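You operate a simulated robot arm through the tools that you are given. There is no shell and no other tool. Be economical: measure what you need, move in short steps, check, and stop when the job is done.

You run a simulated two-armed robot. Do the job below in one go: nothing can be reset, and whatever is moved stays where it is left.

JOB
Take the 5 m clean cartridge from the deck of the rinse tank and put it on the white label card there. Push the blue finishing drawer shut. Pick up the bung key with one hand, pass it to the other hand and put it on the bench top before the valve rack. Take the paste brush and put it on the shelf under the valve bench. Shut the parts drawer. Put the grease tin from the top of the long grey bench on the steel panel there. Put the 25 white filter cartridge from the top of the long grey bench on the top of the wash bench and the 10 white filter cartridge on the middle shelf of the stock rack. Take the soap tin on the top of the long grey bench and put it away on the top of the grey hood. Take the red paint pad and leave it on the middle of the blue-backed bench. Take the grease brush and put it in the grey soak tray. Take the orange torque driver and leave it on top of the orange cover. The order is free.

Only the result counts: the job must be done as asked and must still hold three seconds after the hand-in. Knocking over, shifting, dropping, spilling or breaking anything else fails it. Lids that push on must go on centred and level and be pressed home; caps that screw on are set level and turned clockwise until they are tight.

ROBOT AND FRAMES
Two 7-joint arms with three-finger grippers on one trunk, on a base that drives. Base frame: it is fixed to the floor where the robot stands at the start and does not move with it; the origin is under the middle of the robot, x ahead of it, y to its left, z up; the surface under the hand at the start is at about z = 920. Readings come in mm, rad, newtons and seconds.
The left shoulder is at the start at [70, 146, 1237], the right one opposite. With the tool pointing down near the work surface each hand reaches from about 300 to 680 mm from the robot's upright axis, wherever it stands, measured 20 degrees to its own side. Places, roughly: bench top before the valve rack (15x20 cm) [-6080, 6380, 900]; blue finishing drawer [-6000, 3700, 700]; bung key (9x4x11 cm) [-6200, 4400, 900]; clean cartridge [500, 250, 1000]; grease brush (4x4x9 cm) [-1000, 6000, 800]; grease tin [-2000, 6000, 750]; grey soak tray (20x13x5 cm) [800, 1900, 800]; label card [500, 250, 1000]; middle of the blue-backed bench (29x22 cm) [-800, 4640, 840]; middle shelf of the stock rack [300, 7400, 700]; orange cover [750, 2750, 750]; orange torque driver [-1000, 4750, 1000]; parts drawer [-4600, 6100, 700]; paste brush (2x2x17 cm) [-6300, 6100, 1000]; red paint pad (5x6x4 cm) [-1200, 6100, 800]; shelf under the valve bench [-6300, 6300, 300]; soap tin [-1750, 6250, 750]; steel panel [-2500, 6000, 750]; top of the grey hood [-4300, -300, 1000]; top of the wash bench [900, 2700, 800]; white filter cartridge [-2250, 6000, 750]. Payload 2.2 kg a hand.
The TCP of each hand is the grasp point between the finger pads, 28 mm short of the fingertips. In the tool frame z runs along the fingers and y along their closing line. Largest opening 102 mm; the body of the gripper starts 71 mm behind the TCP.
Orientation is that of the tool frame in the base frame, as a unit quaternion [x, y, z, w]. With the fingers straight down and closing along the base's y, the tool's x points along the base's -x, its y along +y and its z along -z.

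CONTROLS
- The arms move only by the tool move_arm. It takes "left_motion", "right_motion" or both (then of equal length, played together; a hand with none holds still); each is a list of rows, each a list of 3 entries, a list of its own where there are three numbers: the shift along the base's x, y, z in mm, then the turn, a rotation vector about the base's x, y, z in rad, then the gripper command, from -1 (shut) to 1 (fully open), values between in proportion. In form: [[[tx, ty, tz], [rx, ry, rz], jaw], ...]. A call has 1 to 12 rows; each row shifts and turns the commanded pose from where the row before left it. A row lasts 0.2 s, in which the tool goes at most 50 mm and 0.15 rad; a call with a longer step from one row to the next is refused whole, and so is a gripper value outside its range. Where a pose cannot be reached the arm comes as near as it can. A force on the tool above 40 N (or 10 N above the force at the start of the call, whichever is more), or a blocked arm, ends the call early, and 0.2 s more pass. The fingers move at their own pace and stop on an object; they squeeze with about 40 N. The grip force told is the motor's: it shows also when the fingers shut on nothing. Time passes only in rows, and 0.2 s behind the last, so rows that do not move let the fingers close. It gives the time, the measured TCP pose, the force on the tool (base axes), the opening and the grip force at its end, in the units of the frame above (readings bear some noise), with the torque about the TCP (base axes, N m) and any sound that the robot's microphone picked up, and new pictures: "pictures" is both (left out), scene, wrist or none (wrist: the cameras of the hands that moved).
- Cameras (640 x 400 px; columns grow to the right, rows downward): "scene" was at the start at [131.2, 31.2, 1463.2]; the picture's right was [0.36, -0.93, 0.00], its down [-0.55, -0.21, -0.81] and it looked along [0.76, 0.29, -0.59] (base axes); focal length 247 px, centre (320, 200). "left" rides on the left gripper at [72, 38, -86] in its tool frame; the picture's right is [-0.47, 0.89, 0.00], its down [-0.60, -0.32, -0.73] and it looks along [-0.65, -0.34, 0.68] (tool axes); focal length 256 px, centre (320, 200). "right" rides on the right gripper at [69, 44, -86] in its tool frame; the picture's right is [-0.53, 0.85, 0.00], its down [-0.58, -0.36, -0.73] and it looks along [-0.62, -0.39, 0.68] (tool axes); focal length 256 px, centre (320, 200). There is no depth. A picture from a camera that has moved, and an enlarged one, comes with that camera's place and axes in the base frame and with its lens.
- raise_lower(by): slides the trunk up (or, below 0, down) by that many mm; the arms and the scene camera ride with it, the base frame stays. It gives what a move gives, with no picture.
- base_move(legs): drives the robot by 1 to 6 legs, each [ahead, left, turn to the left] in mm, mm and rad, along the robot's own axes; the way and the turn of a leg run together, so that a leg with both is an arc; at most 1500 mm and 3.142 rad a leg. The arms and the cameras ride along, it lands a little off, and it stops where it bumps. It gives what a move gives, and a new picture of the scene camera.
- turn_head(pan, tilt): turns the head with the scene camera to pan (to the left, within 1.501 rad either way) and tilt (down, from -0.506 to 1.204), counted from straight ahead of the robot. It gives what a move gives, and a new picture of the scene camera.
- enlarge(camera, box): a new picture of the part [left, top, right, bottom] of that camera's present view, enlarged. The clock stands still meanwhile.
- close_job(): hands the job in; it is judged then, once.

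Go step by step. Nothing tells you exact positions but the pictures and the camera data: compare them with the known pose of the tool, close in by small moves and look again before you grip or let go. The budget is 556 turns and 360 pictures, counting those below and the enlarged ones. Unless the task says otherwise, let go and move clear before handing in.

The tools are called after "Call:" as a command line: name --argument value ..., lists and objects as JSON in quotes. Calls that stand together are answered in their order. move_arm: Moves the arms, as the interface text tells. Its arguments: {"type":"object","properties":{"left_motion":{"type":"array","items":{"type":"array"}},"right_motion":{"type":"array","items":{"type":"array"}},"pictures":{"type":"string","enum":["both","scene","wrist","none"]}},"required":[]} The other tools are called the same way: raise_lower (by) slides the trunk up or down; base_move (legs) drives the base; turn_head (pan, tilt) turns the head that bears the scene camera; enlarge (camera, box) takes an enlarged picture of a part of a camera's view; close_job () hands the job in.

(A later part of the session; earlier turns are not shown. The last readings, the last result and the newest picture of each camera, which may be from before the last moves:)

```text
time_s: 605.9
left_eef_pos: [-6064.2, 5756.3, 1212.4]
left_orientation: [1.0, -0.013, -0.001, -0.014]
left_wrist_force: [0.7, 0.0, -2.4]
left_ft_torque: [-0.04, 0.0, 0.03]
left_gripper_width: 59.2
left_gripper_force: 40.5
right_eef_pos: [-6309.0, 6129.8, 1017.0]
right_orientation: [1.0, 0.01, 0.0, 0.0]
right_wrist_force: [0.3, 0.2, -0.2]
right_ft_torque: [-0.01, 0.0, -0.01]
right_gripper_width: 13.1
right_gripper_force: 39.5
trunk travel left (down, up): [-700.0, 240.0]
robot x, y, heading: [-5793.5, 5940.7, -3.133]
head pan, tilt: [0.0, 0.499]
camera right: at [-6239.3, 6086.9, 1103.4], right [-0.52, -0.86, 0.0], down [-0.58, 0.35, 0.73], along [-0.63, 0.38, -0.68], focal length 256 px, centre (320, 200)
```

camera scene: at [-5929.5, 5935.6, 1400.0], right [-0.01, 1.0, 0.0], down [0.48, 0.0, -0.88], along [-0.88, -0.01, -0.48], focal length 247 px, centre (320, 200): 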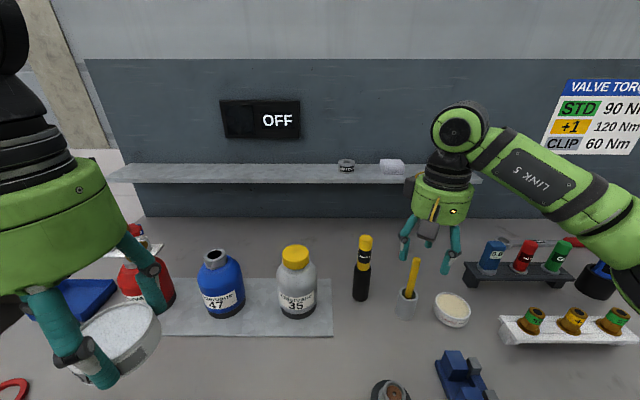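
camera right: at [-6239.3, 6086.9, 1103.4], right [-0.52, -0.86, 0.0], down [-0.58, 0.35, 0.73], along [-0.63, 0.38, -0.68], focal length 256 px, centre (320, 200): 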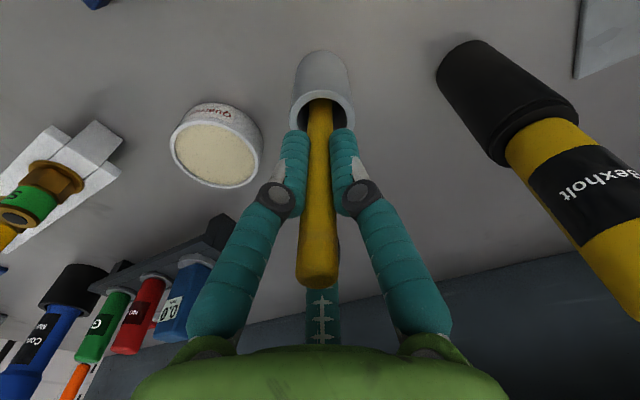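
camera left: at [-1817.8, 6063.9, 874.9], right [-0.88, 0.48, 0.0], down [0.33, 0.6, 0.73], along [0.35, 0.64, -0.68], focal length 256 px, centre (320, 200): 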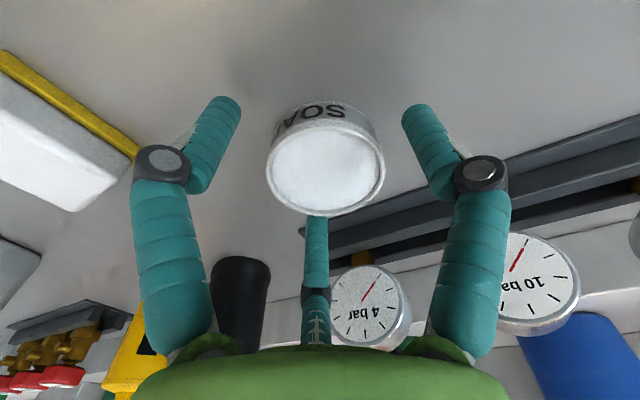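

Gripped. Lift straight out of the cup.

Call:
move_arm --right_motion '[[[-2, 1, 30], [0, 0, 0], -1], [[-2, 1, 35], [0, 0, 0], -1], [[-1, 0, 35], [0, 0, 0], -1], [[0, 0, 35], [0, 0, 0], -1], [[0, 0, 0], [0, 0, 0], -1]]' --pictures "wrist"

```text
time_s: 607.1
left_eef_pos: [-6065.2, 5757.0, 1212.9]
left_orientation: [1.0, -0.014, 0.0, -0.013]
left_wrist_force: [-0.2, -0.3, -2.8]
left_ft_torque: [-0.02, -0.01, -0.01]
left_gripper_width: 59.3
left_gripper_force: 39.6
right_eef_pos: [-6315.6, 6130.4, 1152.5]
right_orientation: [1.0, 0.01, -0.001, 0.0]
right_wrist_force: [0.1, 0.2, 0.4]
right_ft_torque: [0.01, 0.01, -0.01]
right_gripper_width: 12.8
right_gripper_force: 39.6
trunk travel left (down, up): [-700.0, 240.0]
robot x, y, heading: [-5794.3, 5940.3, -3.133]
head pan, tilt: [0.0, 0.499]
camera right: at [-6246.2, 6089.8, 1238.3], right [-0.52, -0.86, 0.0], down [-0.58, 0.35, 0.73], along [-0.63, 0.38, -0.68], focal length 256 px, centre (320, 200)
```

right: 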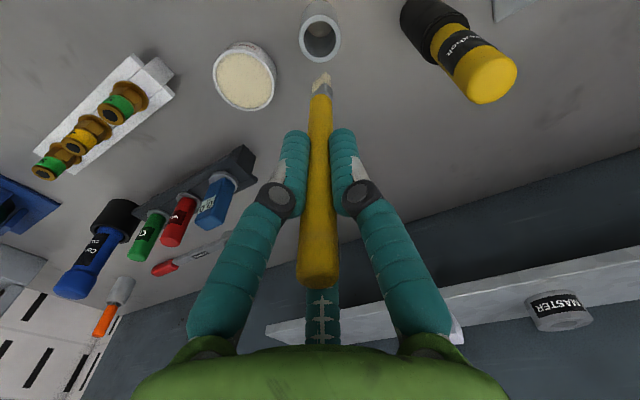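

Brush is out. I back away from the bench, lower the trunk fully and turn the right hand horizontal for the low shelf.

Call:
base_move --legs '[[-450, 0, 0], [0, -130, 0]]'

Call:
raise_lower --by -400

Call:
raise_lower --by -270

Call:
move_arm --right_motion '[[[0, 5, -10], [0, 0.148, 0], -1], [[0, 5, -10], [0, 0.148, 0], -1], [[0, 5, -10], [0, 0.148, 0], -1], [[0, 5, -10], [0, 0.148, 0], -1], [[0, 5, -10], [0, 0.148, 0], -1], [[0, 5, -10], [0, 0.148, 0], -1], [[0, 5, -10], [0, 0.148, 0], -1], [[0, 5, -10], [0, 0.148, 0], -1], [[0, 5, -10], [0, 0.148, 0], -1], [[0, 5, -10], [0, 0.148, 0], -1], [[0, 0, 0], [0, 0.09, 0], -1]]' --pictures "scene"

```text
time_s: 610.7
left_eef_pos: [-5614.7, 5886.2, 1212.8]
left_orientation: [1.0, -0.013, -0.002, -0.015]
left_wrist_force: [-0.3, -0.5, -2.6]
left_ft_torque: [0.03, -0.01, 0.01]
left_gripper_width: 59.6
left_gripper_force: 40.5
right_eef_pos: [-5863.7, 6262.6, 1152.3]
right_orientation: [1.0, 0.011, 0.0, -0.001]
right_wrist_force: [-0.1, -0.3, -0.9]
right_ft_torque: [0.03, 0.0, 0.0]
right_gripper_width: 12.5
right_gripper_force: 39.2
trunk travel left (down, up): [-700.0, 240.0]
robot x, y, heading: [-5341.5, 6075.1, -3.134]
head pan, tilt: [0.0, 0.499]
camera scene: at [-5483.1, 6066.5, 1399.5], right [-0.01, 1.0, 0.0], down [0.48, 0.01, -0.88], along [-0.88, -0.01, -0.48], focal length 247 px, centre (320, 200)
```

scene: 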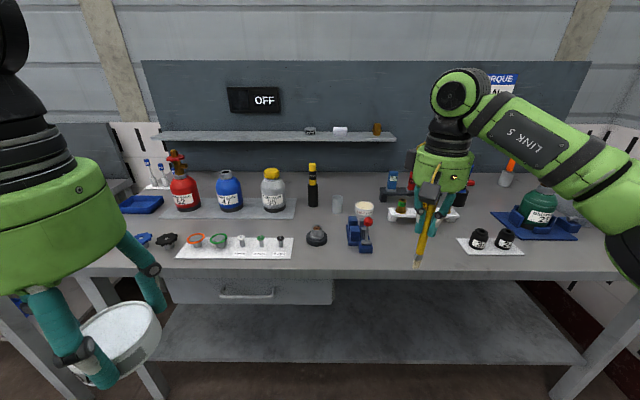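

```text
time_s: 614.5
left_eef_pos: [-5614.1, 5888.8, 813.3]
left_orientation: [1.0, -0.012, -0.002, -0.013]
left_wrist_force: [0.0, -0.5, -3.7]
left_ft_torque: [-0.02, 0.01, 0.01]
left_gripper_width: 59.6
left_gripper_force: 39.7
right_eef_pos: [-5864.3, 6265.3, 751.6]
right_orientation: [1.0, 0.01, 0.0, 0.0]
right_wrist_force: [0.7, -0.3, -0.8]
right_ft_torque: [0.02, 0.04, 0.0]
right_gripper_width: 12.7
right_gripper_force: 39.3
trunk travel left (down, up): [-300.0, 640.0]
robot x, y, heading: [-5343.7, 6072.8, -3.131]
head pan, tilt: [0.0, 0.499]
```

```text
time_s: 617.3
left_eef_pos: [-5614.0, 5888.0, 542.7]
left_orientation: [1.0, -0.014, -0.002, -0.013]
left_wrist_force: [-0.3, -0.1, -2.3]
left_ft_torque: [-0.03, -0.01, 0.02]
left_gripper_width: 59.3
left_gripper_force: 40.4
right_eef_pos: [-5864.1, 6264.3, 481.9]
right_orientation: [1.0, 0.01, -0.001, 0.001]
right_wrist_force: [0.1, -1.4, -0.6]
right_ft_torque: [0.01, 0.0, -0.01]
right_gripper_width: 12.5
right_gripper_force: 39.1
trunk travel left (down, up): [-30.0, 910.0]
robot x, y, heading: [-5341.4, 6068.4, -3.132]
head pan, tilt: [0.0, 0.499]
```

```text
time_s: 619.7
left_eef_pos: [-5614.7, 5888.9, 543.0]
left_orientation: [1.0, -0.013, -0.001, -0.014]
left_wrist_force: [-0.2, 0.4, -2.7]
left_ft_torque: [0.0, -0.02, -0.02]
left_gripper_width: 59.5
left_gripper_force: 40.0
right_eef_pos: [-5864.0, 6306.3, 399.1]
right_orientation: [0.816, 0.009, -0.578, -0.005]
right_wrist_force: [0.1, 0.0, -1.0]
right_ft_torque: [-0.01, 0.0, 0.01]
right_gripper_width: 12.5
right_gripper_force: 39.0
right hand out of reach, approached as far as the arm can: row 9, 10, 11
trunk travel left (down, up): [-30.0, 910.0]
robot x, y, heading: [-5337.8, 6068.3, -3.13]
head pan, tilt: [0.0, 0.499]
camera scene: at [-5483.0, 6069.2, 729.5], right [-0.01, 1.0, 0.0], down [0.48, 0.0, -0.88], along [-0.88, -0.01, -0.48], focal length 247 px, centre (320, 200)
```

scene: 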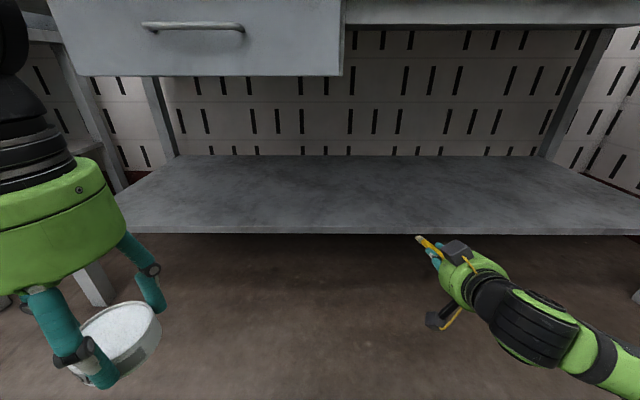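

Shelf top z≈285, front x≈-6096. The hand points forward, slightly down. I drive in over the shelf.

Call:
base_move --legs '[[320, 0, 0]]'

Call:
move_arm --right_motion '[[[0, 0, -15], [0, 0, 0], -1], [[0, 0, -15], [0, 0, 0], -1], [[0, 0, -10], [0, 0, 0], -1], [[0, 0, 0], [0, 0, 0], -1]]' --pictures "scene"

```text
time_s: 621.8
left_eef_pos: [-5935.9, 5887.8, 543.5]
left_orientation: [1.0, -0.016, -0.002, -0.013]
left_wrist_force: [0.6, 0.3, -2.8]
left_ft_torque: [0.01, -0.03, 0.01]
left_gripper_width: 59.4
left_gripper_force: 40.4
right_eef_pos: [-6183.8, 6307.5, 399.9]
right_orientation: [0.816, 0.008, -0.577, -0.006]
right_wrist_force: [0.4, -0.3, -0.8]
right_ft_torque: [-0.01, 0.0, 0.0]
right_gripper_width: 12.5
right_gripper_force: 38.8
trunk travel left (down, up): [-30.0, 910.0]
robot x, y, heading: [-5661.9, 6070.3, -3.14]
head pan, tilt: [0.0, 0.499]
camera scene: at [-5804.2, 6068.0, 729.5], right [0.0, 1.0, 0.0], down [0.48, 0.0, -0.88], along [-0.88, 0.0, -0.48], focal length 247 px, centre (320, 200)
```

scene: 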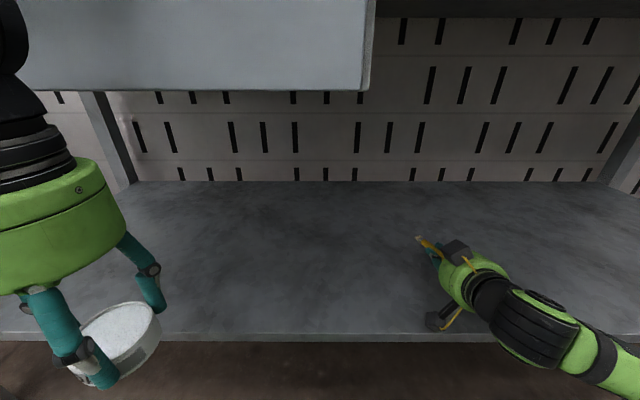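

```text
time_s: 622.8
left_eef_pos: [-5936.0, 5888.7, 543.8]
left_orientation: [1.0, -0.016, -0.002, -0.013]
left_wrist_force: [0.8, 0.0, -3.1]
left_ft_torque: [0.0, 0.02, -0.02]
left_gripper_width: 59.5
left_gripper_force: 40.0
right_eef_pos: [-6183.6, 6306.2, 400.4]
right_orientation: [0.817, 0.008, -0.576, -0.006]
right_wrist_force: [0.6, -1.4, 0.3]
right_ft_torque: [-0.03, -0.03, -0.02]
right_gripper_width: 12.5
right_gripper_force: 39.3
right hand out of reach, approached as far as the arm can: row 1, 2, 3
trunk travel left (down, up): [-30.0, 910.0]
robot x, y, heading: [-5663.6, 6063.4, -3.138]
head pan, tilt: [0.0, 0.499]
camera scene: at [-5804.2, 6068.0, 729.5], right [0.0, 1.0, 0.0], down [0.48, 0.0, -0.88], along [-0.88, 0.0, -0.48], focal length 247 px, centre (320, 200)
```

scene: 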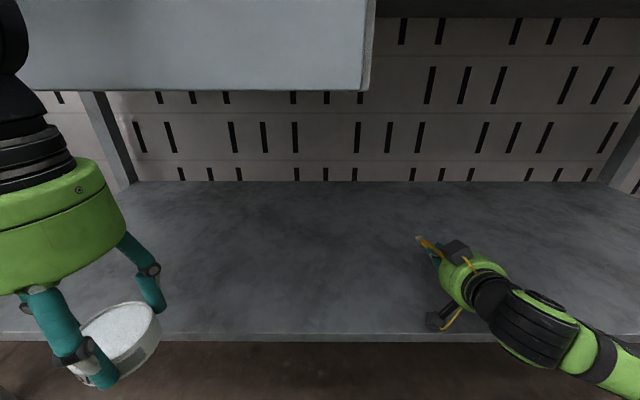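

I lower the last bit of trunk and put the target further outboard to get lower.

Call:
raise_lower --by -28

Call:
base_move --legs '[[0, 120, 0]]'

Call:
move_arm --right_motion '[[[0, 40, 0], [0, 0, 0], -1], [[0, 40, 0], [0, 0, 0], -1], [[0, 40, -5], [0, 0, 0], -1], [[0, 0, -15], [0, 0, 0], -1], [[0, 0, -15], [0, 0, 0], -1], [[0, 0, 0], [0, 0, 0], -1]]' --pictures "wrist"

```text
time_s: 623.4
left_eef_pos: [-5934.5, 5889.6, 520.1]
left_orientation: [1.0, -0.016, -0.002, -0.013]
left_wrist_force: [-0.1, 0.2, -2.7]
left_ft_torque: [-0.03, -0.01, -0.03]
left_gripper_width: 59.5
left_gripper_force: 39.9
right_eef_pos: [-6182.8, 6307.5, 386.5]
right_orientation: [0.81, 0.007, -0.587, -0.004]
right_wrist_force: [11.6, 2.2, 15.0]
right_ft_torque: [-0.46, -2.6, 0.98]
right_gripper_width: 12.4
right_gripper_force: 39.1
trunk travel left (down, up): [-6.0, 934.0]
robot x, y, heading: [-5663.6, 6067.4, -3.142]
head pan, tilt: [0.0, 0.499]
stopped: the force on the tool passed its limit at 51 N (the readings are from after the stop); the commanded pose is now the measured one
```

```text
time_s: 624.2
left_eef_pos: [-5934.9, 5878.0, 517.7]
left_orientation: [1.0, -0.018, -0.001, -0.012]
left_wrist_force: [0.7, 0.1, -3.0]
left_ft_torque: [0.0, 0.0, 0.01]
left_gripper_width: 59.4
left_gripper_force: 40.5
right_eef_pos: [-6183.3, 6297.3, 388.0]
right_orientation: [0.808, 0.004, -0.589, -0.008]
right_wrist_force: [3.0, 0.1, 3.4]
right_ft_torque: [-0.18, -0.65, 0.18]
right_gripper_width: 12.6
right_gripper_force: 39.5
trunk travel left (down, up): [-6.0, 934.0]
robot x, y, heading: [-5661.9, 6055.5, -3.141]
head pan, tilt: [0.0, 0.499]
stopped in leg 1: the force on the tool passed its limit at 67 N (the readings are from after the stop); the commanded pose is now the measured one
camera scene: at [-5803.3, 6056.2, 705.8], right [0.0, 1.0, 0.0], down [0.48, 0.0, -0.88], along [-0.88, 0.0, -0.48], focal length 247 px, centre (320, 200)
```

scene: 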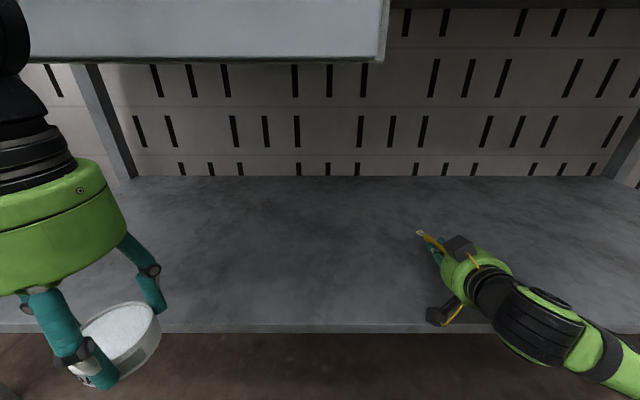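

```text
time_s: 625.1
left_eef_pos: [-5935.0, 5877.6, 519.6]
left_orientation: [1.0, -0.017, -0.002, -0.012]
left_wrist_force: [-0.5, -0.4, -2.3]
left_ft_torque: [-0.02, -0.01, 0.0]
left_gripper_width: 59.5
left_gripper_force: 39.9
right_eef_pos: [-6181.2, 6411.7, 388.7]
right_orientation: [0.803, 0.004, -0.596, 0.001]
right_wrist_force: [14.9, 1.1, 19.8]
right_ft_torque: [-0.84, -3.25, 0.75]
right_gripper_width: 12.8
right_gripper_force: 39.1
right hand out of reach, approached as far as the arm can: row 4
trunk travel left (down, up): [-6.0, 934.0]
robot x, y, heading: [-5664.5, 6056.9, -3.143]
head pan, tilt: [0.0, 0.499]
stopped in row 4 (right hand): the force on the tool passed its limit at 51 N (the readings are from after the stop); the commanded pose is now the measured one
camera right: at [-6080.2, 6369.6, 347.9], right [-0.15, -0.85, 0.51], down [0.53, 0.37, 0.76], along [-0.84, 0.38, 0.4], focal length 256 px, centre (320, 200)
```

right: 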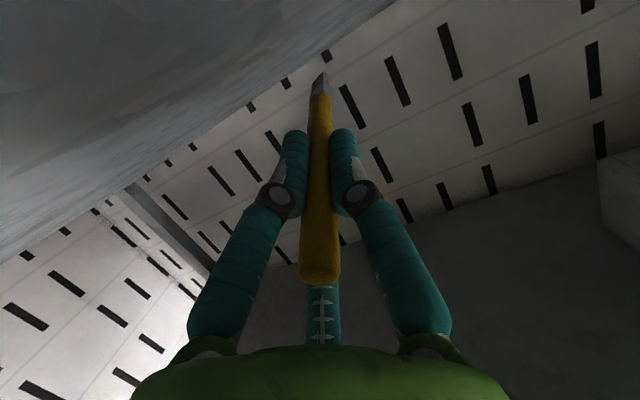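

The wrist camera box touches the shelf's front edge. I move back 35 mm so it passes in front of the edge, then lower further.

Call:
move_arm --right_motion '[[[0, -20, 8], [0, 0, 0], -1], [[20, -20, 0], [0, 0, 0], -1], [[18, 0, 0], [0, 0, 0], -1], [[0, 0, 0], [0, 0, 0], -1]]' --pictures "none"

Call:
move_arm --right_motion '[[[0, 0, -10], [0, 0, 0], -1], [[0, 0, -10], [0, 0, 0], -1], [[0, 0, -10], [0, 0, 0], -1], [[0, 0, -10], [0, 0, 0], -1], [[0, 0, 0], [0, 0, 0], -1]]' --pictures "none"

```text
time_s: 626.1
left_eef_pos: [-5935.6, 5876.2, 518.8]
left_orientation: [1.0, -0.017, -0.001, -0.013]
left_wrist_force: [-0.9, 0.4, -2.2]
left_ft_torque: [-0.02, -0.03, 0.0]
left_gripper_width: 59.5
left_gripper_force: 40.0
right_eef_pos: [-6147.4, 6373.2, 391.0]
right_orientation: [0.806, 0.006, -0.592, 0.002]
right_wrist_force: [0.4, 0.3, 0.4]
right_ft_torque: [0.0, 0.0, -0.02]
right_gripper_width: 12.5
right_gripper_force: 39.1
trunk travel left (down, up): [-6.0, 934.0]
robot x, y, heading: [-5664.0, 6057.6, -3.141]
head pan, tilt: [0.0, 0.499]
```

```text
time_s: 627.3
left_eef_pos: [-5936.3, 5876.9, 518.8]
left_orientation: [1.0, -0.016, 0.0, -0.014]
left_wrist_force: [0.2, -0.5, -3.3]
left_ft_torque: [0.0, 0.0, 0.0]
left_gripper_width: 59.5
left_gripper_force: 40.5
right_eef_pos: [-6146.2, 6382.7, 387.4]
right_orientation: [0.806, 0.002, -0.592, -0.007]
right_wrist_force: [0.4, 0.0, -0.9]
right_ft_torque: [-0.03, -0.02, 0.01]
right_gripper_width: 12.4
right_gripper_force: 39.4
right hand out of reach, approached as far as the arm can: row 1, 2, 3, 4
trunk travel left (down, up): [-6.0, 934.0]
robot x, y, heading: [-5662.3, 6056.4, -3.138]
head pan, tilt: [0.0, 0.499]
```

Call:
move_arm --right_motion '[[[0, 0, 0], [0, -0.12, 0], -1], [[0, 0, -12], [0, -0.08, 0], -1], [[0, 0, -12], [0, 0, 0], -1], [[0, 0, -12], [0, 0, 0], -1], [[0, 0, 0], [0, 0, 0], -1]]' --pictures "none"

```text
time_s: 628.5
left_eef_pos: [-5933.8, 5877.2, 519.7]
left_orientation: [1.0, -0.018, -0.002, -0.014]
left_wrist_force: [0.3, -0.1, -4.1]
left_ft_torque: [-0.01, -0.01, -0.01]
left_gripper_width: 59.4
left_gripper_force: 39.8
right_eef_pos: [-6144.8, 6382.0, 356.4]
right_orientation: [0.858, 0.005, -0.513, -0.001]
right_wrist_force: [4.0, 0.4, 17.6]
right_ft_torque: [-0.04, 1.81, -0.03]
right_gripper_width: 18.5
right_gripper_force: 40.1
trunk travel left (down, up): [-6.0, 934.0]
robot x, y, heading: [-5663.2, 6061.7, -3.138]
head pan, tilt: [0.0, 0.499]
```

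The tip rests on the shelf and the brush is pivoting flat. Release and look.

Call:
move_arm --right_motion '[[[0, 0, 2], [0, 0, 0], -0.3], [[0, 0, 0], [0, 0, 0], 0.2], [[0, 0, 0], [0, 0, 0], 0.4], [[0, 0, 0], [0, 0, 0], 0.4], [[0, 0, 0], [0, 0, 0], 0.4]]' --pictures "both"

```text
time_s: 629.7
left_eef_pos: [-5934.4, 5876.6, 518.5]
left_orientation: [1.0, -0.017, -0.002, -0.013]
left_wrist_force: [-0.4, 0.4, -2.9]
left_ft_torque: [0.01, 0.03, 0.01]
left_gripper_width: 59.0
left_gripper_force: 40.1
right_eef_pos: [-6145.2, 6380.4, 355.1]
right_orientation: [0.86, 0.005, -0.51, 0.001]
right_wrist_force: [-6.5, -4.5, 15.2]
right_ft_torque: [0.12, -0.22, 0.02]
right_gripper_width: 66.1
right_gripper_force: 0.1
trunk travel left (down, up): [-6.0, 934.0]
robot x, y, heading: [-5658.3, 6055.0, -3.14]
head pan, tilt: [0.0, 0.499]
camera scene: at [-5802.8, 6055.2, 706.2], right [0.0, 1.0, 0.0], down [0.48, 0.0, -0.88], along [-0.88, 0.0, -0.48], focal length 247 px, centre (320, 200)
camera right: at [-6037.7, 6338.5, 336.1], right [-0.25, -0.85, 0.47], down [0.36, 0.36, 0.86], along [-0.9, 0.38, 0.22], focal length 256 px, centre (320, 200)
```

scene: 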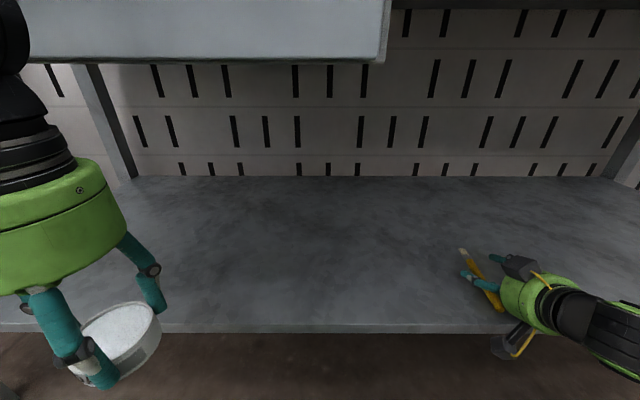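
right: 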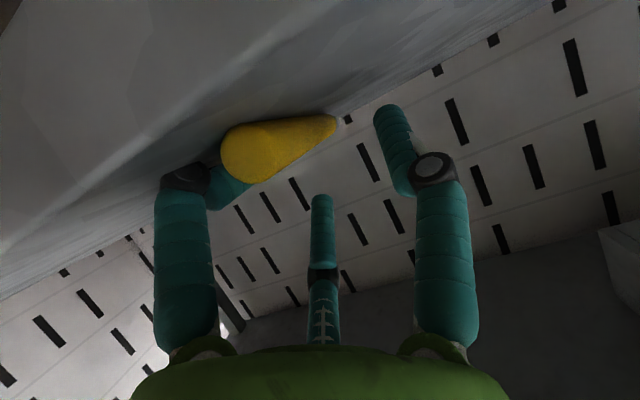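

The brush lies flat on the shelf. I retract the hand along its own axis.

Call:
move_arm --right_motion '[[[8, 0, 6], [0, 0, 0], 0.5], [[18, 0, 12], [0, 0, 0], 0.5], [[25, 0, 14], [0, 0, 0], 0.5], [[30, 0, 14], [0, 0, 0], 0.5], [[30, 0, 14], [0, 0, 0], 0.5]]' --pictures "none"

Call:
base_move --legs '[[-350, 0, 0]]'

Call:
enlarge --camera "scene" --box '[340, 150, 540, 280]'

```text
time_s: 630.9
left_eef_pos: [-5934.2, 5877.3, 519.5]
left_orientation: [1.0, -0.017, 0.0, -0.013]
left_wrist_force: [0.1, 0.0, -3.3]
left_ft_torque: [-0.03, -0.03, 0.02]
left_gripper_width: 59.4
left_gripper_force: 39.8
right_eef_pos: [-6086.6, 6422.9, 425.5]
right_orientation: [0.861, 0.005, -0.509, 0.003]
right_wrist_force: [-0.8, -0.4, -0.6]
right_ft_torque: [0.04, 0.01, 0.01]
right_gripper_width: 76.6
right_gripper_force: 0.1
right hand out of reach, approached as far as the arm can: row 2, 3, 4, 5
trunk travel left (down, up): [-6.0, 934.0]
robot x, y, heading: [-5665.5, 6056.7, -3.14]
head pan, tilt: [0.0, 0.499]
```

```text
time_s: 633.2
left_eef_pos: [-5581.1, 5878.2, 519.8]
left_orientation: [1.0, -0.017, 0.0, -0.013]
left_wrist_force: [-0.7, 0.1, -2.8]
left_ft_torque: [0.0, -0.01, 0.03]
left_gripper_width: 59.2
left_gripper_force: 39.8
right_eef_pos: [-5733.1, 6422.4, 426.0]
right_orientation: [0.861, 0.005, -0.509, 0.002]
right_wrist_force: [0.5, 0.0, -0.3]
right_ft_torque: [0.02, 0.01, 0.02]
right_gripper_width: 76.5
right_gripper_force: 0.1
trunk travel left (down, up): [-6.0, 934.0]
robot x, y, heading: [-5304.5, 6056.8, -3.137]
head pan, tilt: [0.0, 0.499]
camera scene: at [-5449.6, 6056.6, 705.9], right [0.0, 1.0, 0.0], down [0.48, 0.0, -0.88], along [-0.88, 0.0, -0.48], focal length 247 px, centre (320, 200)
```

scene: 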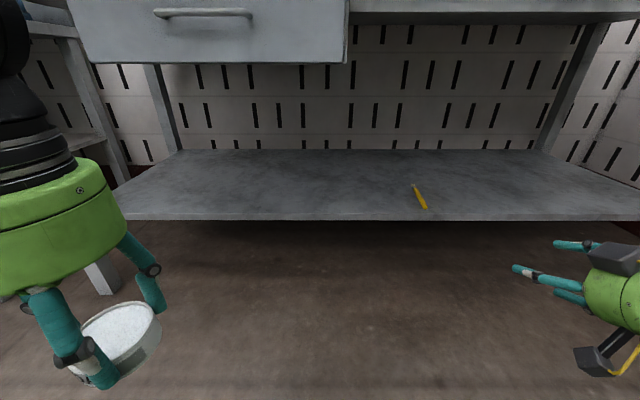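

```text
3.08 times, centred on (440, 215) of scene
camera zoom: at [-5449.6, 6056.6, 705.9], right [0.0, 1.0, 0.0], down [0.48, 0.0, -0.88], along [-0.88, 0.0, -0.48], focal length 760 px, centre (-49, 154)
```

zoom: 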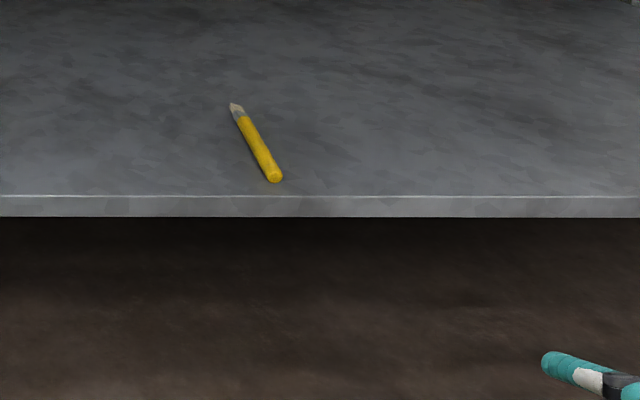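

The paste brush lies on the shelf. Next, the blue drawer: I close the right fist, raise the trunk and drive south along the aisle.

Call:
raise_lower --by 300

Call:
move_arm --right_motion '[[[5, -40, 10], [0, 0, 0], -1], [[5, -40, 10], [0, 0, 0], -1], [[5, -40, 10], [0, 0, 0], -1]]' --pictures "none"

Call:
base_move --legs '[[-70, 0, 0], [0, 0, 1.571], [1200, 0, 0], [700, 0, 0]]'

Call:
turn_head --pan -0.9 --tilt 0.4

```text
time_s: 636.2
left_eef_pos: [-5581.1, 5877.8, 819.1]
left_orientation: [1.0, -0.016, -0.001, -0.012]
left_wrist_force: [-0.2, 0.5, -2.8]
left_ft_torque: [0.04, -0.01, 0.0]
left_gripper_width: 59.7
left_gripper_force: 39.8
right_eef_pos: [-5734.5, 6421.2, 725.9]
right_orientation: [0.861, 0.006, -0.509, 0.003]
right_wrist_force: [-0.1, 0.0, 0.7]
right_ft_torque: [-0.02, 0.03, -0.02]
right_gripper_width: 76.6
right_gripper_force: 0.1
trunk travel left (down, up): [-306.0, 634.0]
robot x, y, heading: [-5309.4, 6060.7, -3.142]
head pan, tilt: [0.0, 0.499]
```

```text
time_s: 637.0
left_eef_pos: [-5582.1, 5876.8, 818.7]
left_orientation: [1.0, -0.015, -0.001, -0.013]
left_wrist_force: [0.0, -0.1, -2.8]
left_ft_torque: [0.03, 0.0, -0.03]
left_gripper_width: 59.1
left_gripper_force: 39.9
right_eef_pos: [-5764.3, 6326.3, 779.3]
right_orientation: [0.861, 0.006, -0.508, 0.002]
right_wrist_force: [0.0, -0.7, 0.7]
right_ft_torque: [0.01, -0.02, 0.01]
right_gripper_width: 2.2
right_gripper_force: 30.8
right hand out of reach, approached as far as the arm can: row 1, 2, 3
trunk travel left (down, up): [-306.0, 634.0]
robot x, y, heading: [-5309.1, 6059.8, -3.143]
head pan, tilt: [0.0, 0.499]
```

```text
time_s: 651.0
left_eef_pos: [-5005.6, 3887.0, 819.6]
left_orientation: [0.713, 0.701, -0.009, -0.008]
left_wrist_force: [0.9, -0.1, -2.4]
left_ft_torque: [0.04, 0.02, -0.03]
left_gripper_width: 59.3
left_gripper_force: 40.1
right_eef_pos: [-5451.1, 3696.7, 779.4]
right_orientation: [0.6, 0.618, -0.355, 0.364]
right_wrist_force: [-0.3, -0.3, 0.2]
right_ft_torque: [0.03, -0.01, -0.02]
right_gripper_width: 2.2
right_gripper_force: 31.3
trunk travel left (down, up): [-306.0, 634.0]
robot x, y, heading: [-5189.6, 4153.9, -1.554]
head pan, tilt: [0.0, 0.499]
camera scene: at [-5187.1, 4015.4, 1005.9], right [-1.0, -0.02, 0.0], down [-0.01, 0.48, -0.88], along [0.02, -0.88, -0.48], focal length 247 px, centre (320, 200)
```

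scene: 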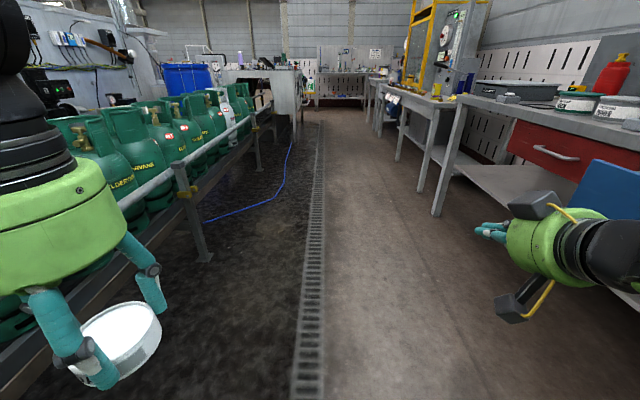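

```text
time_s: 652.2
left_eef_pos: [-5005.0, 3887.6, 818.2]
left_orientation: [0.713, 0.701, -0.009, -0.009]
left_wrist_force: [-0.1, -0.3, -2.6]
left_ft_torque: [0.01, -0.04, 0.0]
left_gripper_width: 59.1
left_gripper_force: 40.0
right_eef_pos: [-5452.4, 3697.4, 779.3]
right_orientation: [0.6, 0.617, -0.356, 0.364]
right_wrist_force: [-0.5, 0.5, -0.3]
right_ft_torque: [0.0, -0.01, 0.0]
right_gripper_width: 2.1
right_gripper_force: 31.3
trunk travel left (down, up): [-306.0, 634.0]
robot x, y, heading: [-5188.5, 4155.3, -1.551]
head pan, tilt: [-0.901, 0.4]
camera scene: at [-5260.3, 4047.6, 1015.1], right [-0.64, 0.77, 0.0], down [0.3, 0.25, -0.92], along [-0.71, -0.59, -0.39], focal length 247 px, centre (320, 200)
```

scene: 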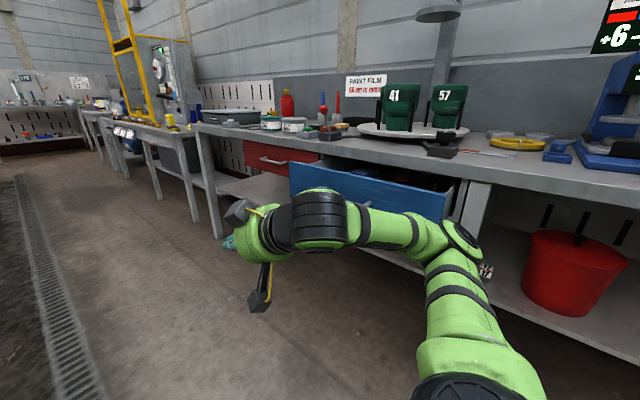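

The blue drawer is open on the bench ahead-right (≈y 3680). I go to it and face west.

Call:
base_move --legs '[[700, -80, -0.02], [0, 0, -1.57]]'

Call:
turn_head --pan -0.2 --tilt 0.5

```text
time_s: 659.8
left_eef_pos: [-5534.8, 3269.3, 818.3]
left_orientation: [1.0, -0.007, -0.001, -0.012]
left_wrist_force: [0.4, 0.0, -3.5]
left_ft_torque: [0.03, -0.01, -0.01]
left_gripper_width: 59.1
left_gripper_force: 39.6
right_eef_pos: [-5726.8, 3714.5, 778.1]
right_orientation: [0.861, 0.013, -0.508, 0.007]
right_wrist_force: [-1.0, 0.0, -0.8]
right_ft_torque: [0.01, 0.0, 0.0]
right_gripper_width: 1.8
right_gripper_force: 31.6
trunk travel left (down, up): [-306.0, 634.0]
robot x, y, heading: [-5266.9, 3450.7, -3.121]
head pan, tilt: [-0.901, 0.4]
camera scene: at [-5374.8, 3523.1, 1015.1], right [0.77, 0.64, 0.0], down [0.25, -0.3, -0.92], along [-0.59, 0.71, -0.39], focal length 247 px, centre (320, 200)
```

scene: 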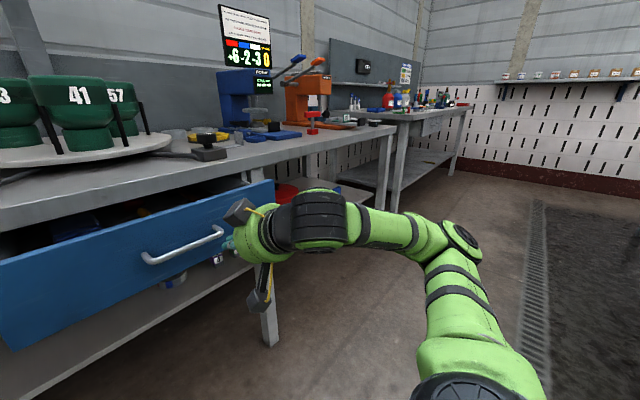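

```text
time_s: 660.9
left_eef_pos: [-5534.5, 3267.8, 820.0]
left_orientation: [1.0, -0.007, -0.001, -0.012]
left_wrist_force: [-0.3, -0.7, -2.5]
left_ft_torque: [0.04, 0.01, 0.0]
left_gripper_width: 59.5
left_gripper_force: 39.9
right_eef_pos: [-5726.5, 3714.1, 777.7]
right_orientation: [0.861, 0.014, -0.509, 0.007]
right_wrist_force: [0.2, -0.3, 0.0]
right_ft_torque: [-0.01, 0.0, 0.01]
right_gripper_width: 2.3
right_gripper_force: 31.3
trunk travel left (down, up): [-306.0, 634.0]
robot x, y, heading: [-5264.5, 3452.1, -3.122]
head pan, tilt: [-0.201, 0.499]
camera scene: at [-5405.3, 3468.1, 1005.9], right [0.18, 0.98, 0.0], down [0.47, -0.09, -0.88], along [-0.86, 0.16, -0.48], focal length 247 px, centre (320, 200)
```

scene: 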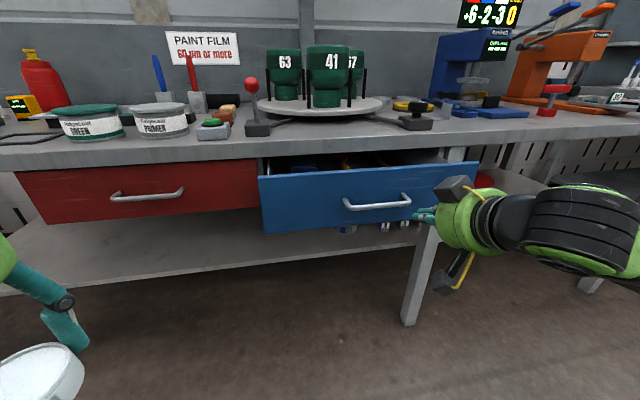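

The drawer front (z≈630–790, y≈3430–3930) is just beyond my fist. I shift so that the fist is right of the handle and lower, then push with the base.

Call:
raise_lower --by -50

Call:
base_move --legs '[[0, -90, -0.02]]'

Call:
base_move --legs '[[190, 0, 0]]'

```text
time_s: 661.8
left_eef_pos: [-5534.8, 3267.4, 769.1]
left_orientation: [1.0, -0.007, -0.001, -0.012]
left_wrist_force: [0.3, -0.9, -1.9]
left_ft_torque: [0.0, 0.0, 0.0]
left_gripper_width: 59.5
left_gripper_force: 40.0
right_eef_pos: [-5726.5, 3714.9, 728.4]
right_orientation: [0.861, 0.013, -0.508, 0.006]
right_wrist_force: [0.2, 0.3, -0.6]
right_ft_torque: [-0.02, -0.01, 0.02]
right_gripper_width: 2.3
right_gripper_force: 31.6
trunk travel left (down, up): [-256.0, 684.0]
robot x, y, heading: [-5262.2, 3455.2, -3.119]
head pan, tilt: [-0.201, 0.499]
```

```text
time_s: 662.9
left_eef_pos: [-5540.4, 3365.9, 770.4]
left_orientation: [1.0, -0.016, -0.001, -0.012]
left_wrist_force: [0.6, 0.0, -3.0]
left_ft_torque: [-0.04, 0.02, 0.02]
left_gripper_width: 59.3
left_gripper_force: 39.8
right_eef_pos: [-5722.0, 3815.7, 728.2]
right_orientation: [0.861, 0.006, -0.508, 0.003]
right_wrist_force: [0.8, 0.2, -0.7]
right_ft_torque: [0.03, 0.0, -0.02]
right_gripper_width: 2.1
right_gripper_force: 31.7
trunk travel left (down, up): [-256.0, 684.0]
robot x, y, heading: [-5265.9, 3544.5, -3.141]
head pan, tilt: [-0.201, 0.499]
camera scene: at [-5406.1, 3562.9, 955.9], right [0.2, 0.98, 0.0], down [0.47, -0.09, -0.88], along [-0.86, 0.17, -0.48], focal length 247 px, centre (320, 200)
```

scene: 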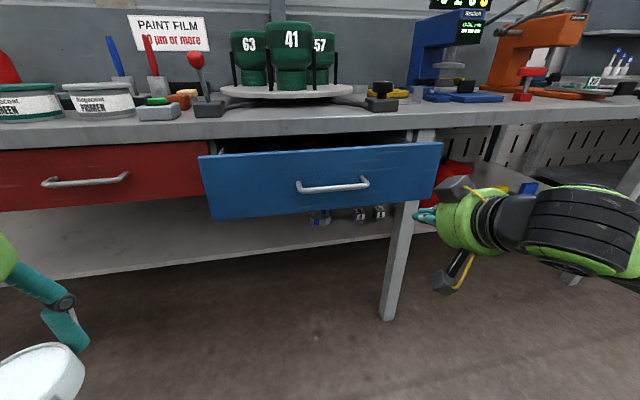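

```text
time_s: 664.5
left_eef_pos: [-5728.8, 3364.3, 767.9]
left_orientation: [1.0, -0.017, 0.0, -0.013]
left_wrist_force: [-0.8, -0.1, -4.1]
left_ft_torque: [-0.01, -0.07, 0.02]
left_gripper_width: 59.5
left_gripper_force: 39.9
right_eef_pos: [-5911.4, 3814.2, 728.7]
right_orientation: [0.862, 0.006, -0.507, 0.002]
right_wrist_force: [0.0, -0.3, 0.3]
right_ft_torque: [-0.01, -0.01, 0.04]
right_gripper_width: 2.2
right_gripper_force: 31.5
trunk travel left (down, up): [-256.0, 684.0]
robot x, y, heading: [-5459.0, 3548.4, -3.134]
head pan, tilt: [-0.201, 0.499]
camera scene: at [-5596.0, 3562.1, 955.8], right [0.2, 0.98, 0.0], down [0.47, -0.09, -0.88], along [-0.86, 0.17, -0.48], focal length 247 px, centre (320, 200)
```

scene: 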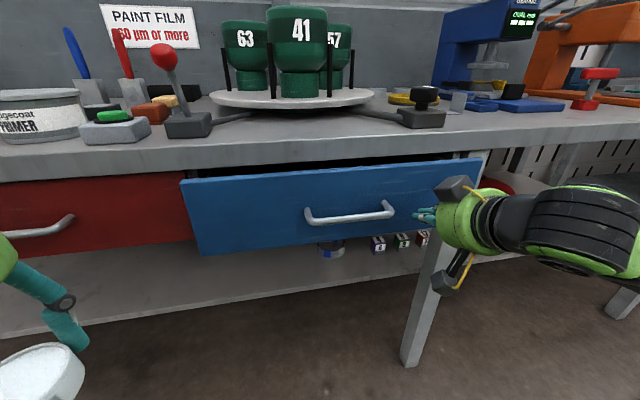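

Call:
base_move --legs '[[60, 0, 0]]'

```text
time_s: 665.5
left_eef_pos: [-5788.4, 3365.0, 769.1]
left_orientation: [1.0, -0.016, 0.0, -0.012]
left_wrist_force: [-0.1, 0.0, -1.9]
left_ft_torque: [0.02, -0.02, -0.04]
left_gripper_width: 59.4
left_gripper_force: 39.7
right_eef_pos: [-5969.7, 3814.2, 728.6]
right_orientation: [0.862, 0.006, -0.507, 0.003]
right_wrist_force: [-0.3, 0.0, 0.5]
right_ft_torque: [0.01, 0.01, 0.03]
right_gripper_width: 2.1
right_gripper_force: 31.3
trunk travel left (down, up): [-256.0, 684.0]
robot x, y, heading: [-5513.9, 3544.4, -3.14]
head pan, tilt: [-0.201, 0.499]
camera scene: at [-5654.7, 3561.9, 955.8], right [0.2, 0.98, 0.0], down [0.47, -0.09, -0.88], along [-0.86, 0.17, -0.48], focal length 247 px, centre (320, 200)
```

scene: 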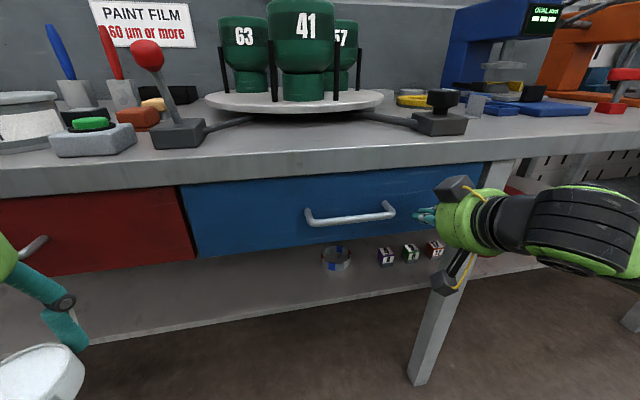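

Drawer is moving in and almost flush. Push on with the arm until it stops.

Call:
move_arm --right_motion '[[[-10, 0, 0], [0, 0, 0], -1], [[-10, 0, 0], [0, 0, 0], -1], [[-10, 0, 0], [0, 0, 0], -1], [[-10, 0, 0], [0, 0, 0], -1]]' --pictures "none"

```text
time_s: 666.1
left_eef_pos: [-5784.5, 3365.9, 769.0]
left_orientation: [1.0, -0.018, -0.002, -0.012]
left_wrist_force: [-0.2, -0.2, -3.0]
left_ft_torque: [0.01, -0.02, -0.03]
left_gripper_width: 59.2
left_gripper_force: 39.7
right_eef_pos: [-5982.5, 3814.4, 728.0]
right_orientation: [0.863, 0.007, -0.506, 0.002]
right_wrist_force: [25.4, 0.9, 5.0]
right_ft_torque: [-0.12, 0.15, -0.15]
right_gripper_width: 1.8
right_gripper_force: 31.4
trunk travel left (down, up): [-256.0, 684.0]
robot x, y, heading: [-5512.6, 3546.6, 3.14]
head pan, tilt: [-0.201, 0.499]
stopped in row 3 (right hand): the force on the tool passed its limit at 52 N (the readings are from after the stop); the commanded pose is now the measured one
```

Stop reached. I back off, check, then head south toward the hood.

Call:
base_move --legs '[[-260, 0, 0]]'

Call:
enlarge --camera "scene" --box '[0, 80, 520, 280]'

```text
time_s: 668.0
left_eef_pos: [-5529.3, 3365.1, 768.6]
left_orientation: [1.0, -0.02, -0.001, -0.012]
left_wrist_force: [0.8, -0.2, -2.4]
left_ft_torque: [0.01, -0.01, 0.0]
left_gripper_width: 59.2
left_gripper_force: 40.6
right_eef_pos: [-5725.3, 3816.5, 726.6]
right_orientation: [0.863, 0.004, -0.505, 0.0]
right_wrist_force: [-0.4, 0.3, 0.4]
right_ft_torque: [0.0, -0.04, -0.02]
right_gripper_width: 2.0
right_gripper_force: 31.9
trunk travel left (down, up): [-256.0, 684.0]
robot x, y, heading: [-5255.2, 3544.9, 3.134]
head pan, tilt: [-0.201, 0.499]
camera scene: at [-5393.6, 3562.4, 956.0], right [0.21, 0.98, 0.0], down [0.47, -0.1, -0.88], along [-0.86, 0.18, -0.48], focal length 247 px, centre (320, 200)
```

scene: 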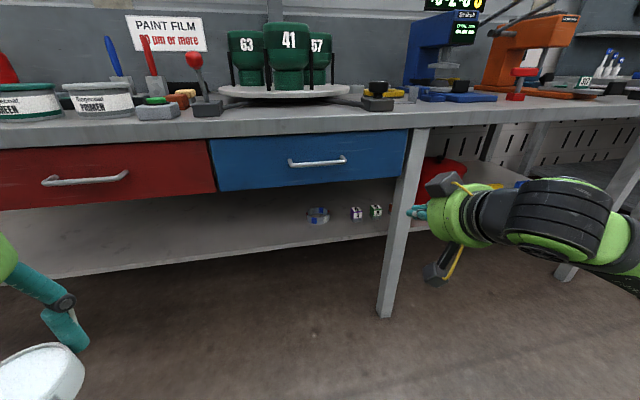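

```text
1.23 times, centred on (260, 180) of scene
camera zoom: at [-5393.6, 3562.4, 956.0], right [0.21, 0.98, 0.0], down [0.47, -0.1, -0.88], along [-0.86, 0.18, -0.48], focal length 304 px, centre (394, 225)
```

zoom: 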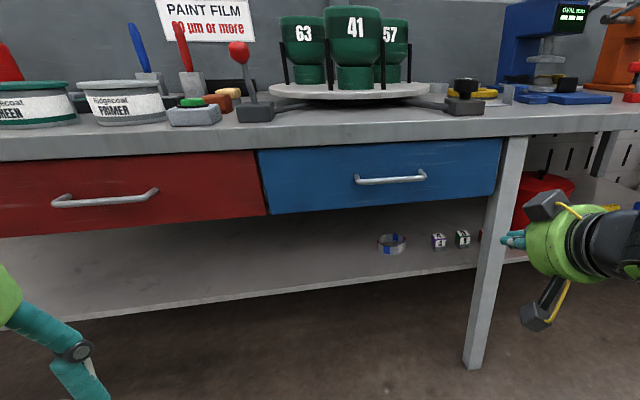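

The blue drawer is shut. I restore the right hand, raise the trunk and drive south.

Call:
move_arm --right_motion '[[[10, -10, 20], [0, -0.148, 0], -1], [[10, -10, 20], [0, -0.148, 0], -1], [[10, -10, 20], [0, -0.148, 0], -1], [[10, -10, 20], [0, -0.148, 0], -1], [[10, -5, 20], [0, -0.148, 0], 1], [[10, 0, 10], [0, -0.148, 0], 1], [[10, 0, 0], [0, -0.148, 0], 1], [[0, 0, 0], [0, -0.03, 0], 1]]' --pictures "none"

Call:
raise_lower --by 400

Call:
base_move --legs '[[0, 0, 1.578], [1400, 0, 0], [1300, 0, 0]]'

Call:
turn_head --pan 0.45 --tilt 0.25

```text
time_s: 669.8
left_eef_pos: [-5528.9, 3366.4, 769.1]
left_orientation: [1.0, -0.021, -0.002, -0.012]
left_wrist_force: [0.6, -0.4, -2.3]
left_ft_torque: [0.0, 0.0, -0.01]
left_gripper_width: 59.4
left_gripper_force: 40.1
right_eef_pos: [-5654.5, 3771.3, 836.5]
right_orientation: [1.0, 0.004, 0.006, 0.003]
right_wrist_force: [-0.5, 0.0, 0.6]
right_ft_torque: [0.0, 0.0, 0.02]
right_gripper_width: 102.0
right_gripper_force: 0.1
trunk travel left (down, up): [-256.0, 684.0]
robot x, y, heading: [-5256.4, 3548.6, 3.133]
head pan, tilt: [-0.201, 0.499]
```

```text
time_s: 673.6
left_eef_pos: [-5529.3, 3366.8, 1168.7]
left_orientation: [1.0, -0.021, 0.0, -0.012]
left_wrist_force: [-0.2, -0.3, -3.2]
left_ft_torque: [-0.01, -0.01, 0.02]
left_gripper_width: 59.2
left_gripper_force: 39.2
right_eef_pos: [-5654.0, 3772.7, 1237.1]
right_orientation: [1.0, 0.002, 0.005, 0.002]
right_wrist_force: [-0.1, 0.4, 1.0]
right_ft_torque: [-0.01, -0.01, 0.0]
right_gripper_width: 102.0
right_gripper_force: 0.0
trunk travel left (down, up): [-656.0, 284.0]
robot x, y, heading: [-5255.9, 3543.0, 3.135]
head pan, tilt: [-0.201, 0.499]
```

```text
time_s: 690.6
left_eef_pos: [-5063.6, 560.8, 1168.9]
left_orientation: [0.718, 0.696, -0.009, -0.008]
left_wrist_force: [0.3, -0.9, -2.3]
left_ft_torque: [0.0, -0.01, 0.02]
left_gripper_width: 59.5
left_gripper_force: 40.4
right_eef_pos: [-5467.7, 430.4, 1237.3]
right_orientation: [0.701, 0.713, 0.005, -0.003]
right_wrist_force: [0.2, 0.1, -0.4]
right_ft_torque: [-0.02, -0.01, 0.02]
right_gripper_width: 101.7
right_gripper_force: 0.1
trunk travel left (down, up): [-656.0, 284.0]
robot x, y, heading: [-5245.8, 831.5, -1.564]
head pan, tilt: [-0.201, 0.499]
camera scene: at [-5262.6, 693.3, 1356.0], right [-0.98, 0.19, 0.0], down [0.09, 0.47, -0.88], along [-0.17, -0.86, -0.48], focal length 247 px, centre (320, 200)
```

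scene: 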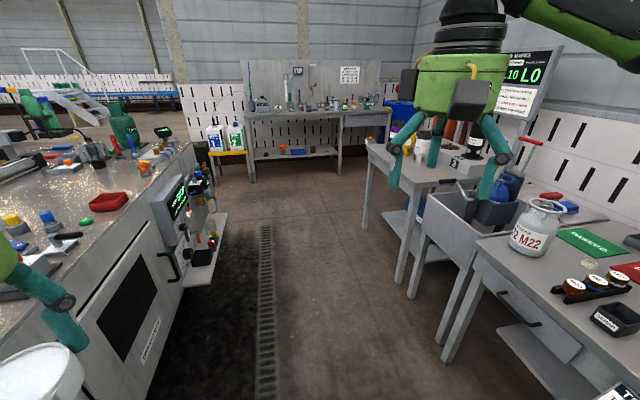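

```text
time_s: 691.7
left_eef_pos: [-5063.2, 559.9, 1168.5]
left_orientation: [0.718, 0.696, -0.009, -0.009]
left_wrist_force: [-0.2, -0.7, -2.4]
left_ft_torque: [0.01, -0.01, -0.02]
left_gripper_width: 59.5
left_gripper_force: 40.2
right_eef_pos: [-5467.7, 428.6, 1236.2]
right_orientation: [0.701, 0.713, 0.005, -0.003]
right_wrist_force: [-0.2, -0.2, 0.2]
right_ft_torque: [0.0, 0.04, 0.04]
right_gripper_width: 101.8
right_gripper_force: 0.1
trunk travel left (down, up): [-656.0, 284.0]
robot x, y, heading: [-5244.8, 833.3, -1.562]
head pan, tilt: [0.45, 0.25]
camera scene: at [-5203.9, 698.3, 1379.0], right [-0.9, -0.44, 0.0], down [-0.11, 0.22, -0.97], along [0.42, -0.87, -0.25], focal length 247 px, centre (320, 200)
```

scene: 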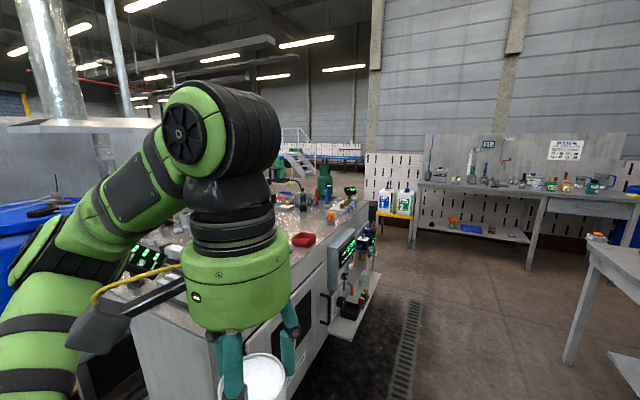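

Call:
base_move --legs '[[750, 0, 0]]'

Call:
turn_head --pan 1.2 --tilt 0.4

```text
time_s: 695.7
left_eef_pos: [-5058.1, -183.8, 1168.7]
left_orientation: [0.716, 0.698, -0.009, -0.008]
left_wrist_force: [0.0, -0.1, -3.0]
left_ft_torque: [-0.04, 0.01, 0.0]
left_gripper_width: 59.2
left_gripper_force: 40.6
right_eef_pos: [-5460.8, -316.4, 1236.6]
right_orientation: [0.699, 0.715, 0.004, -0.002]
right_wrist_force: [0.7, 0.3, 0.1]
right_ft_torque: [0.01, 0.0, 0.0]
right_gripper_width: 101.9
right_gripper_force: 0.0
trunk travel left (down, up): [-656.0, 284.0]
robot x, y, heading: [-5237.8, 88.6, -1.565]
head pan, tilt: [0.45, 0.25]
camera scene: at [-5198.1, -46.7, 1379.1], right [-0.9, -0.44, 0.0], down [-0.11, 0.22, -0.97], along [0.43, -0.87, -0.25], focal length 247 px, centre (320, 200)
```

scene: 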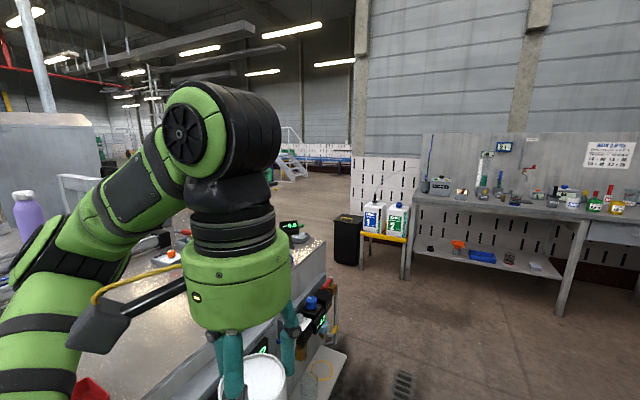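

```text
time_s: 696.8
left_eef_pos: [-5057.0, -184.5, 1169.6]
left_orientation: [0.717, 0.697, -0.008, -0.008]
left_wrist_force: [-0.3, -0.1, -2.6]
left_ft_torque: [-0.01, 0.01, -0.02]
left_gripper_width: 59.4
left_gripper_force: 39.8
right_eef_pos: [-5461.5, -317.6, 1236.4]
right_orientation: [0.699, 0.715, 0.004, -0.002]
right_wrist_force: [1.2, 0.1, 0.2]
right_ft_torque: [-0.01, 0.01, 0.01]
right_gripper_width: 101.7
right_gripper_force: 0.2
trunk travel left (down, up): [-656.0, 284.0]
robot x, y, heading: [-5238.2, 89.8, -1.56]
head pan, tilt: [1.201, 0.4]
camera scene: at [-5152.9, 3.6, 1365.1], right [-0.35, -0.94, 0.0], down [-0.36, 0.14, -0.92], along [0.86, -0.33, -0.39], focal length 247 px, centre (320, 200)
```

scene: 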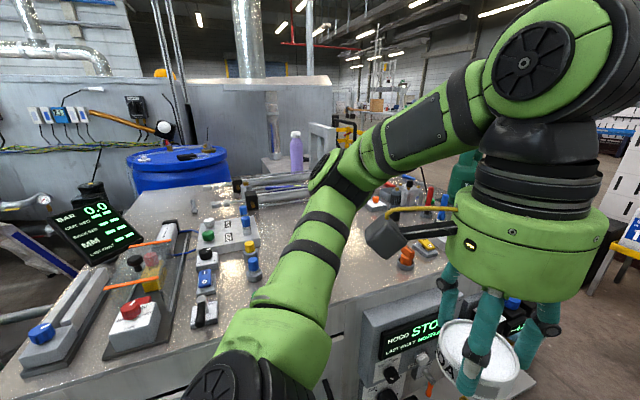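

Call:
enlarge --camera "scene" --box '[180, 150, 480, 400]'

```text
1.60 times, centred on (330, 275) of scene
camera zoom: at [-5152.9, 3.6, 1365.1], right [-0.35, -0.94, 0.0], down [-0.36, 0.14, -0.92], along [0.86, -0.33, -0.39], focal length 395 px, centre (304, 80)
```

zoom: 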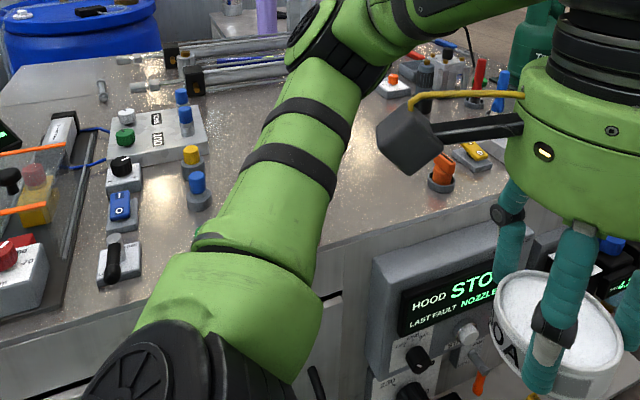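

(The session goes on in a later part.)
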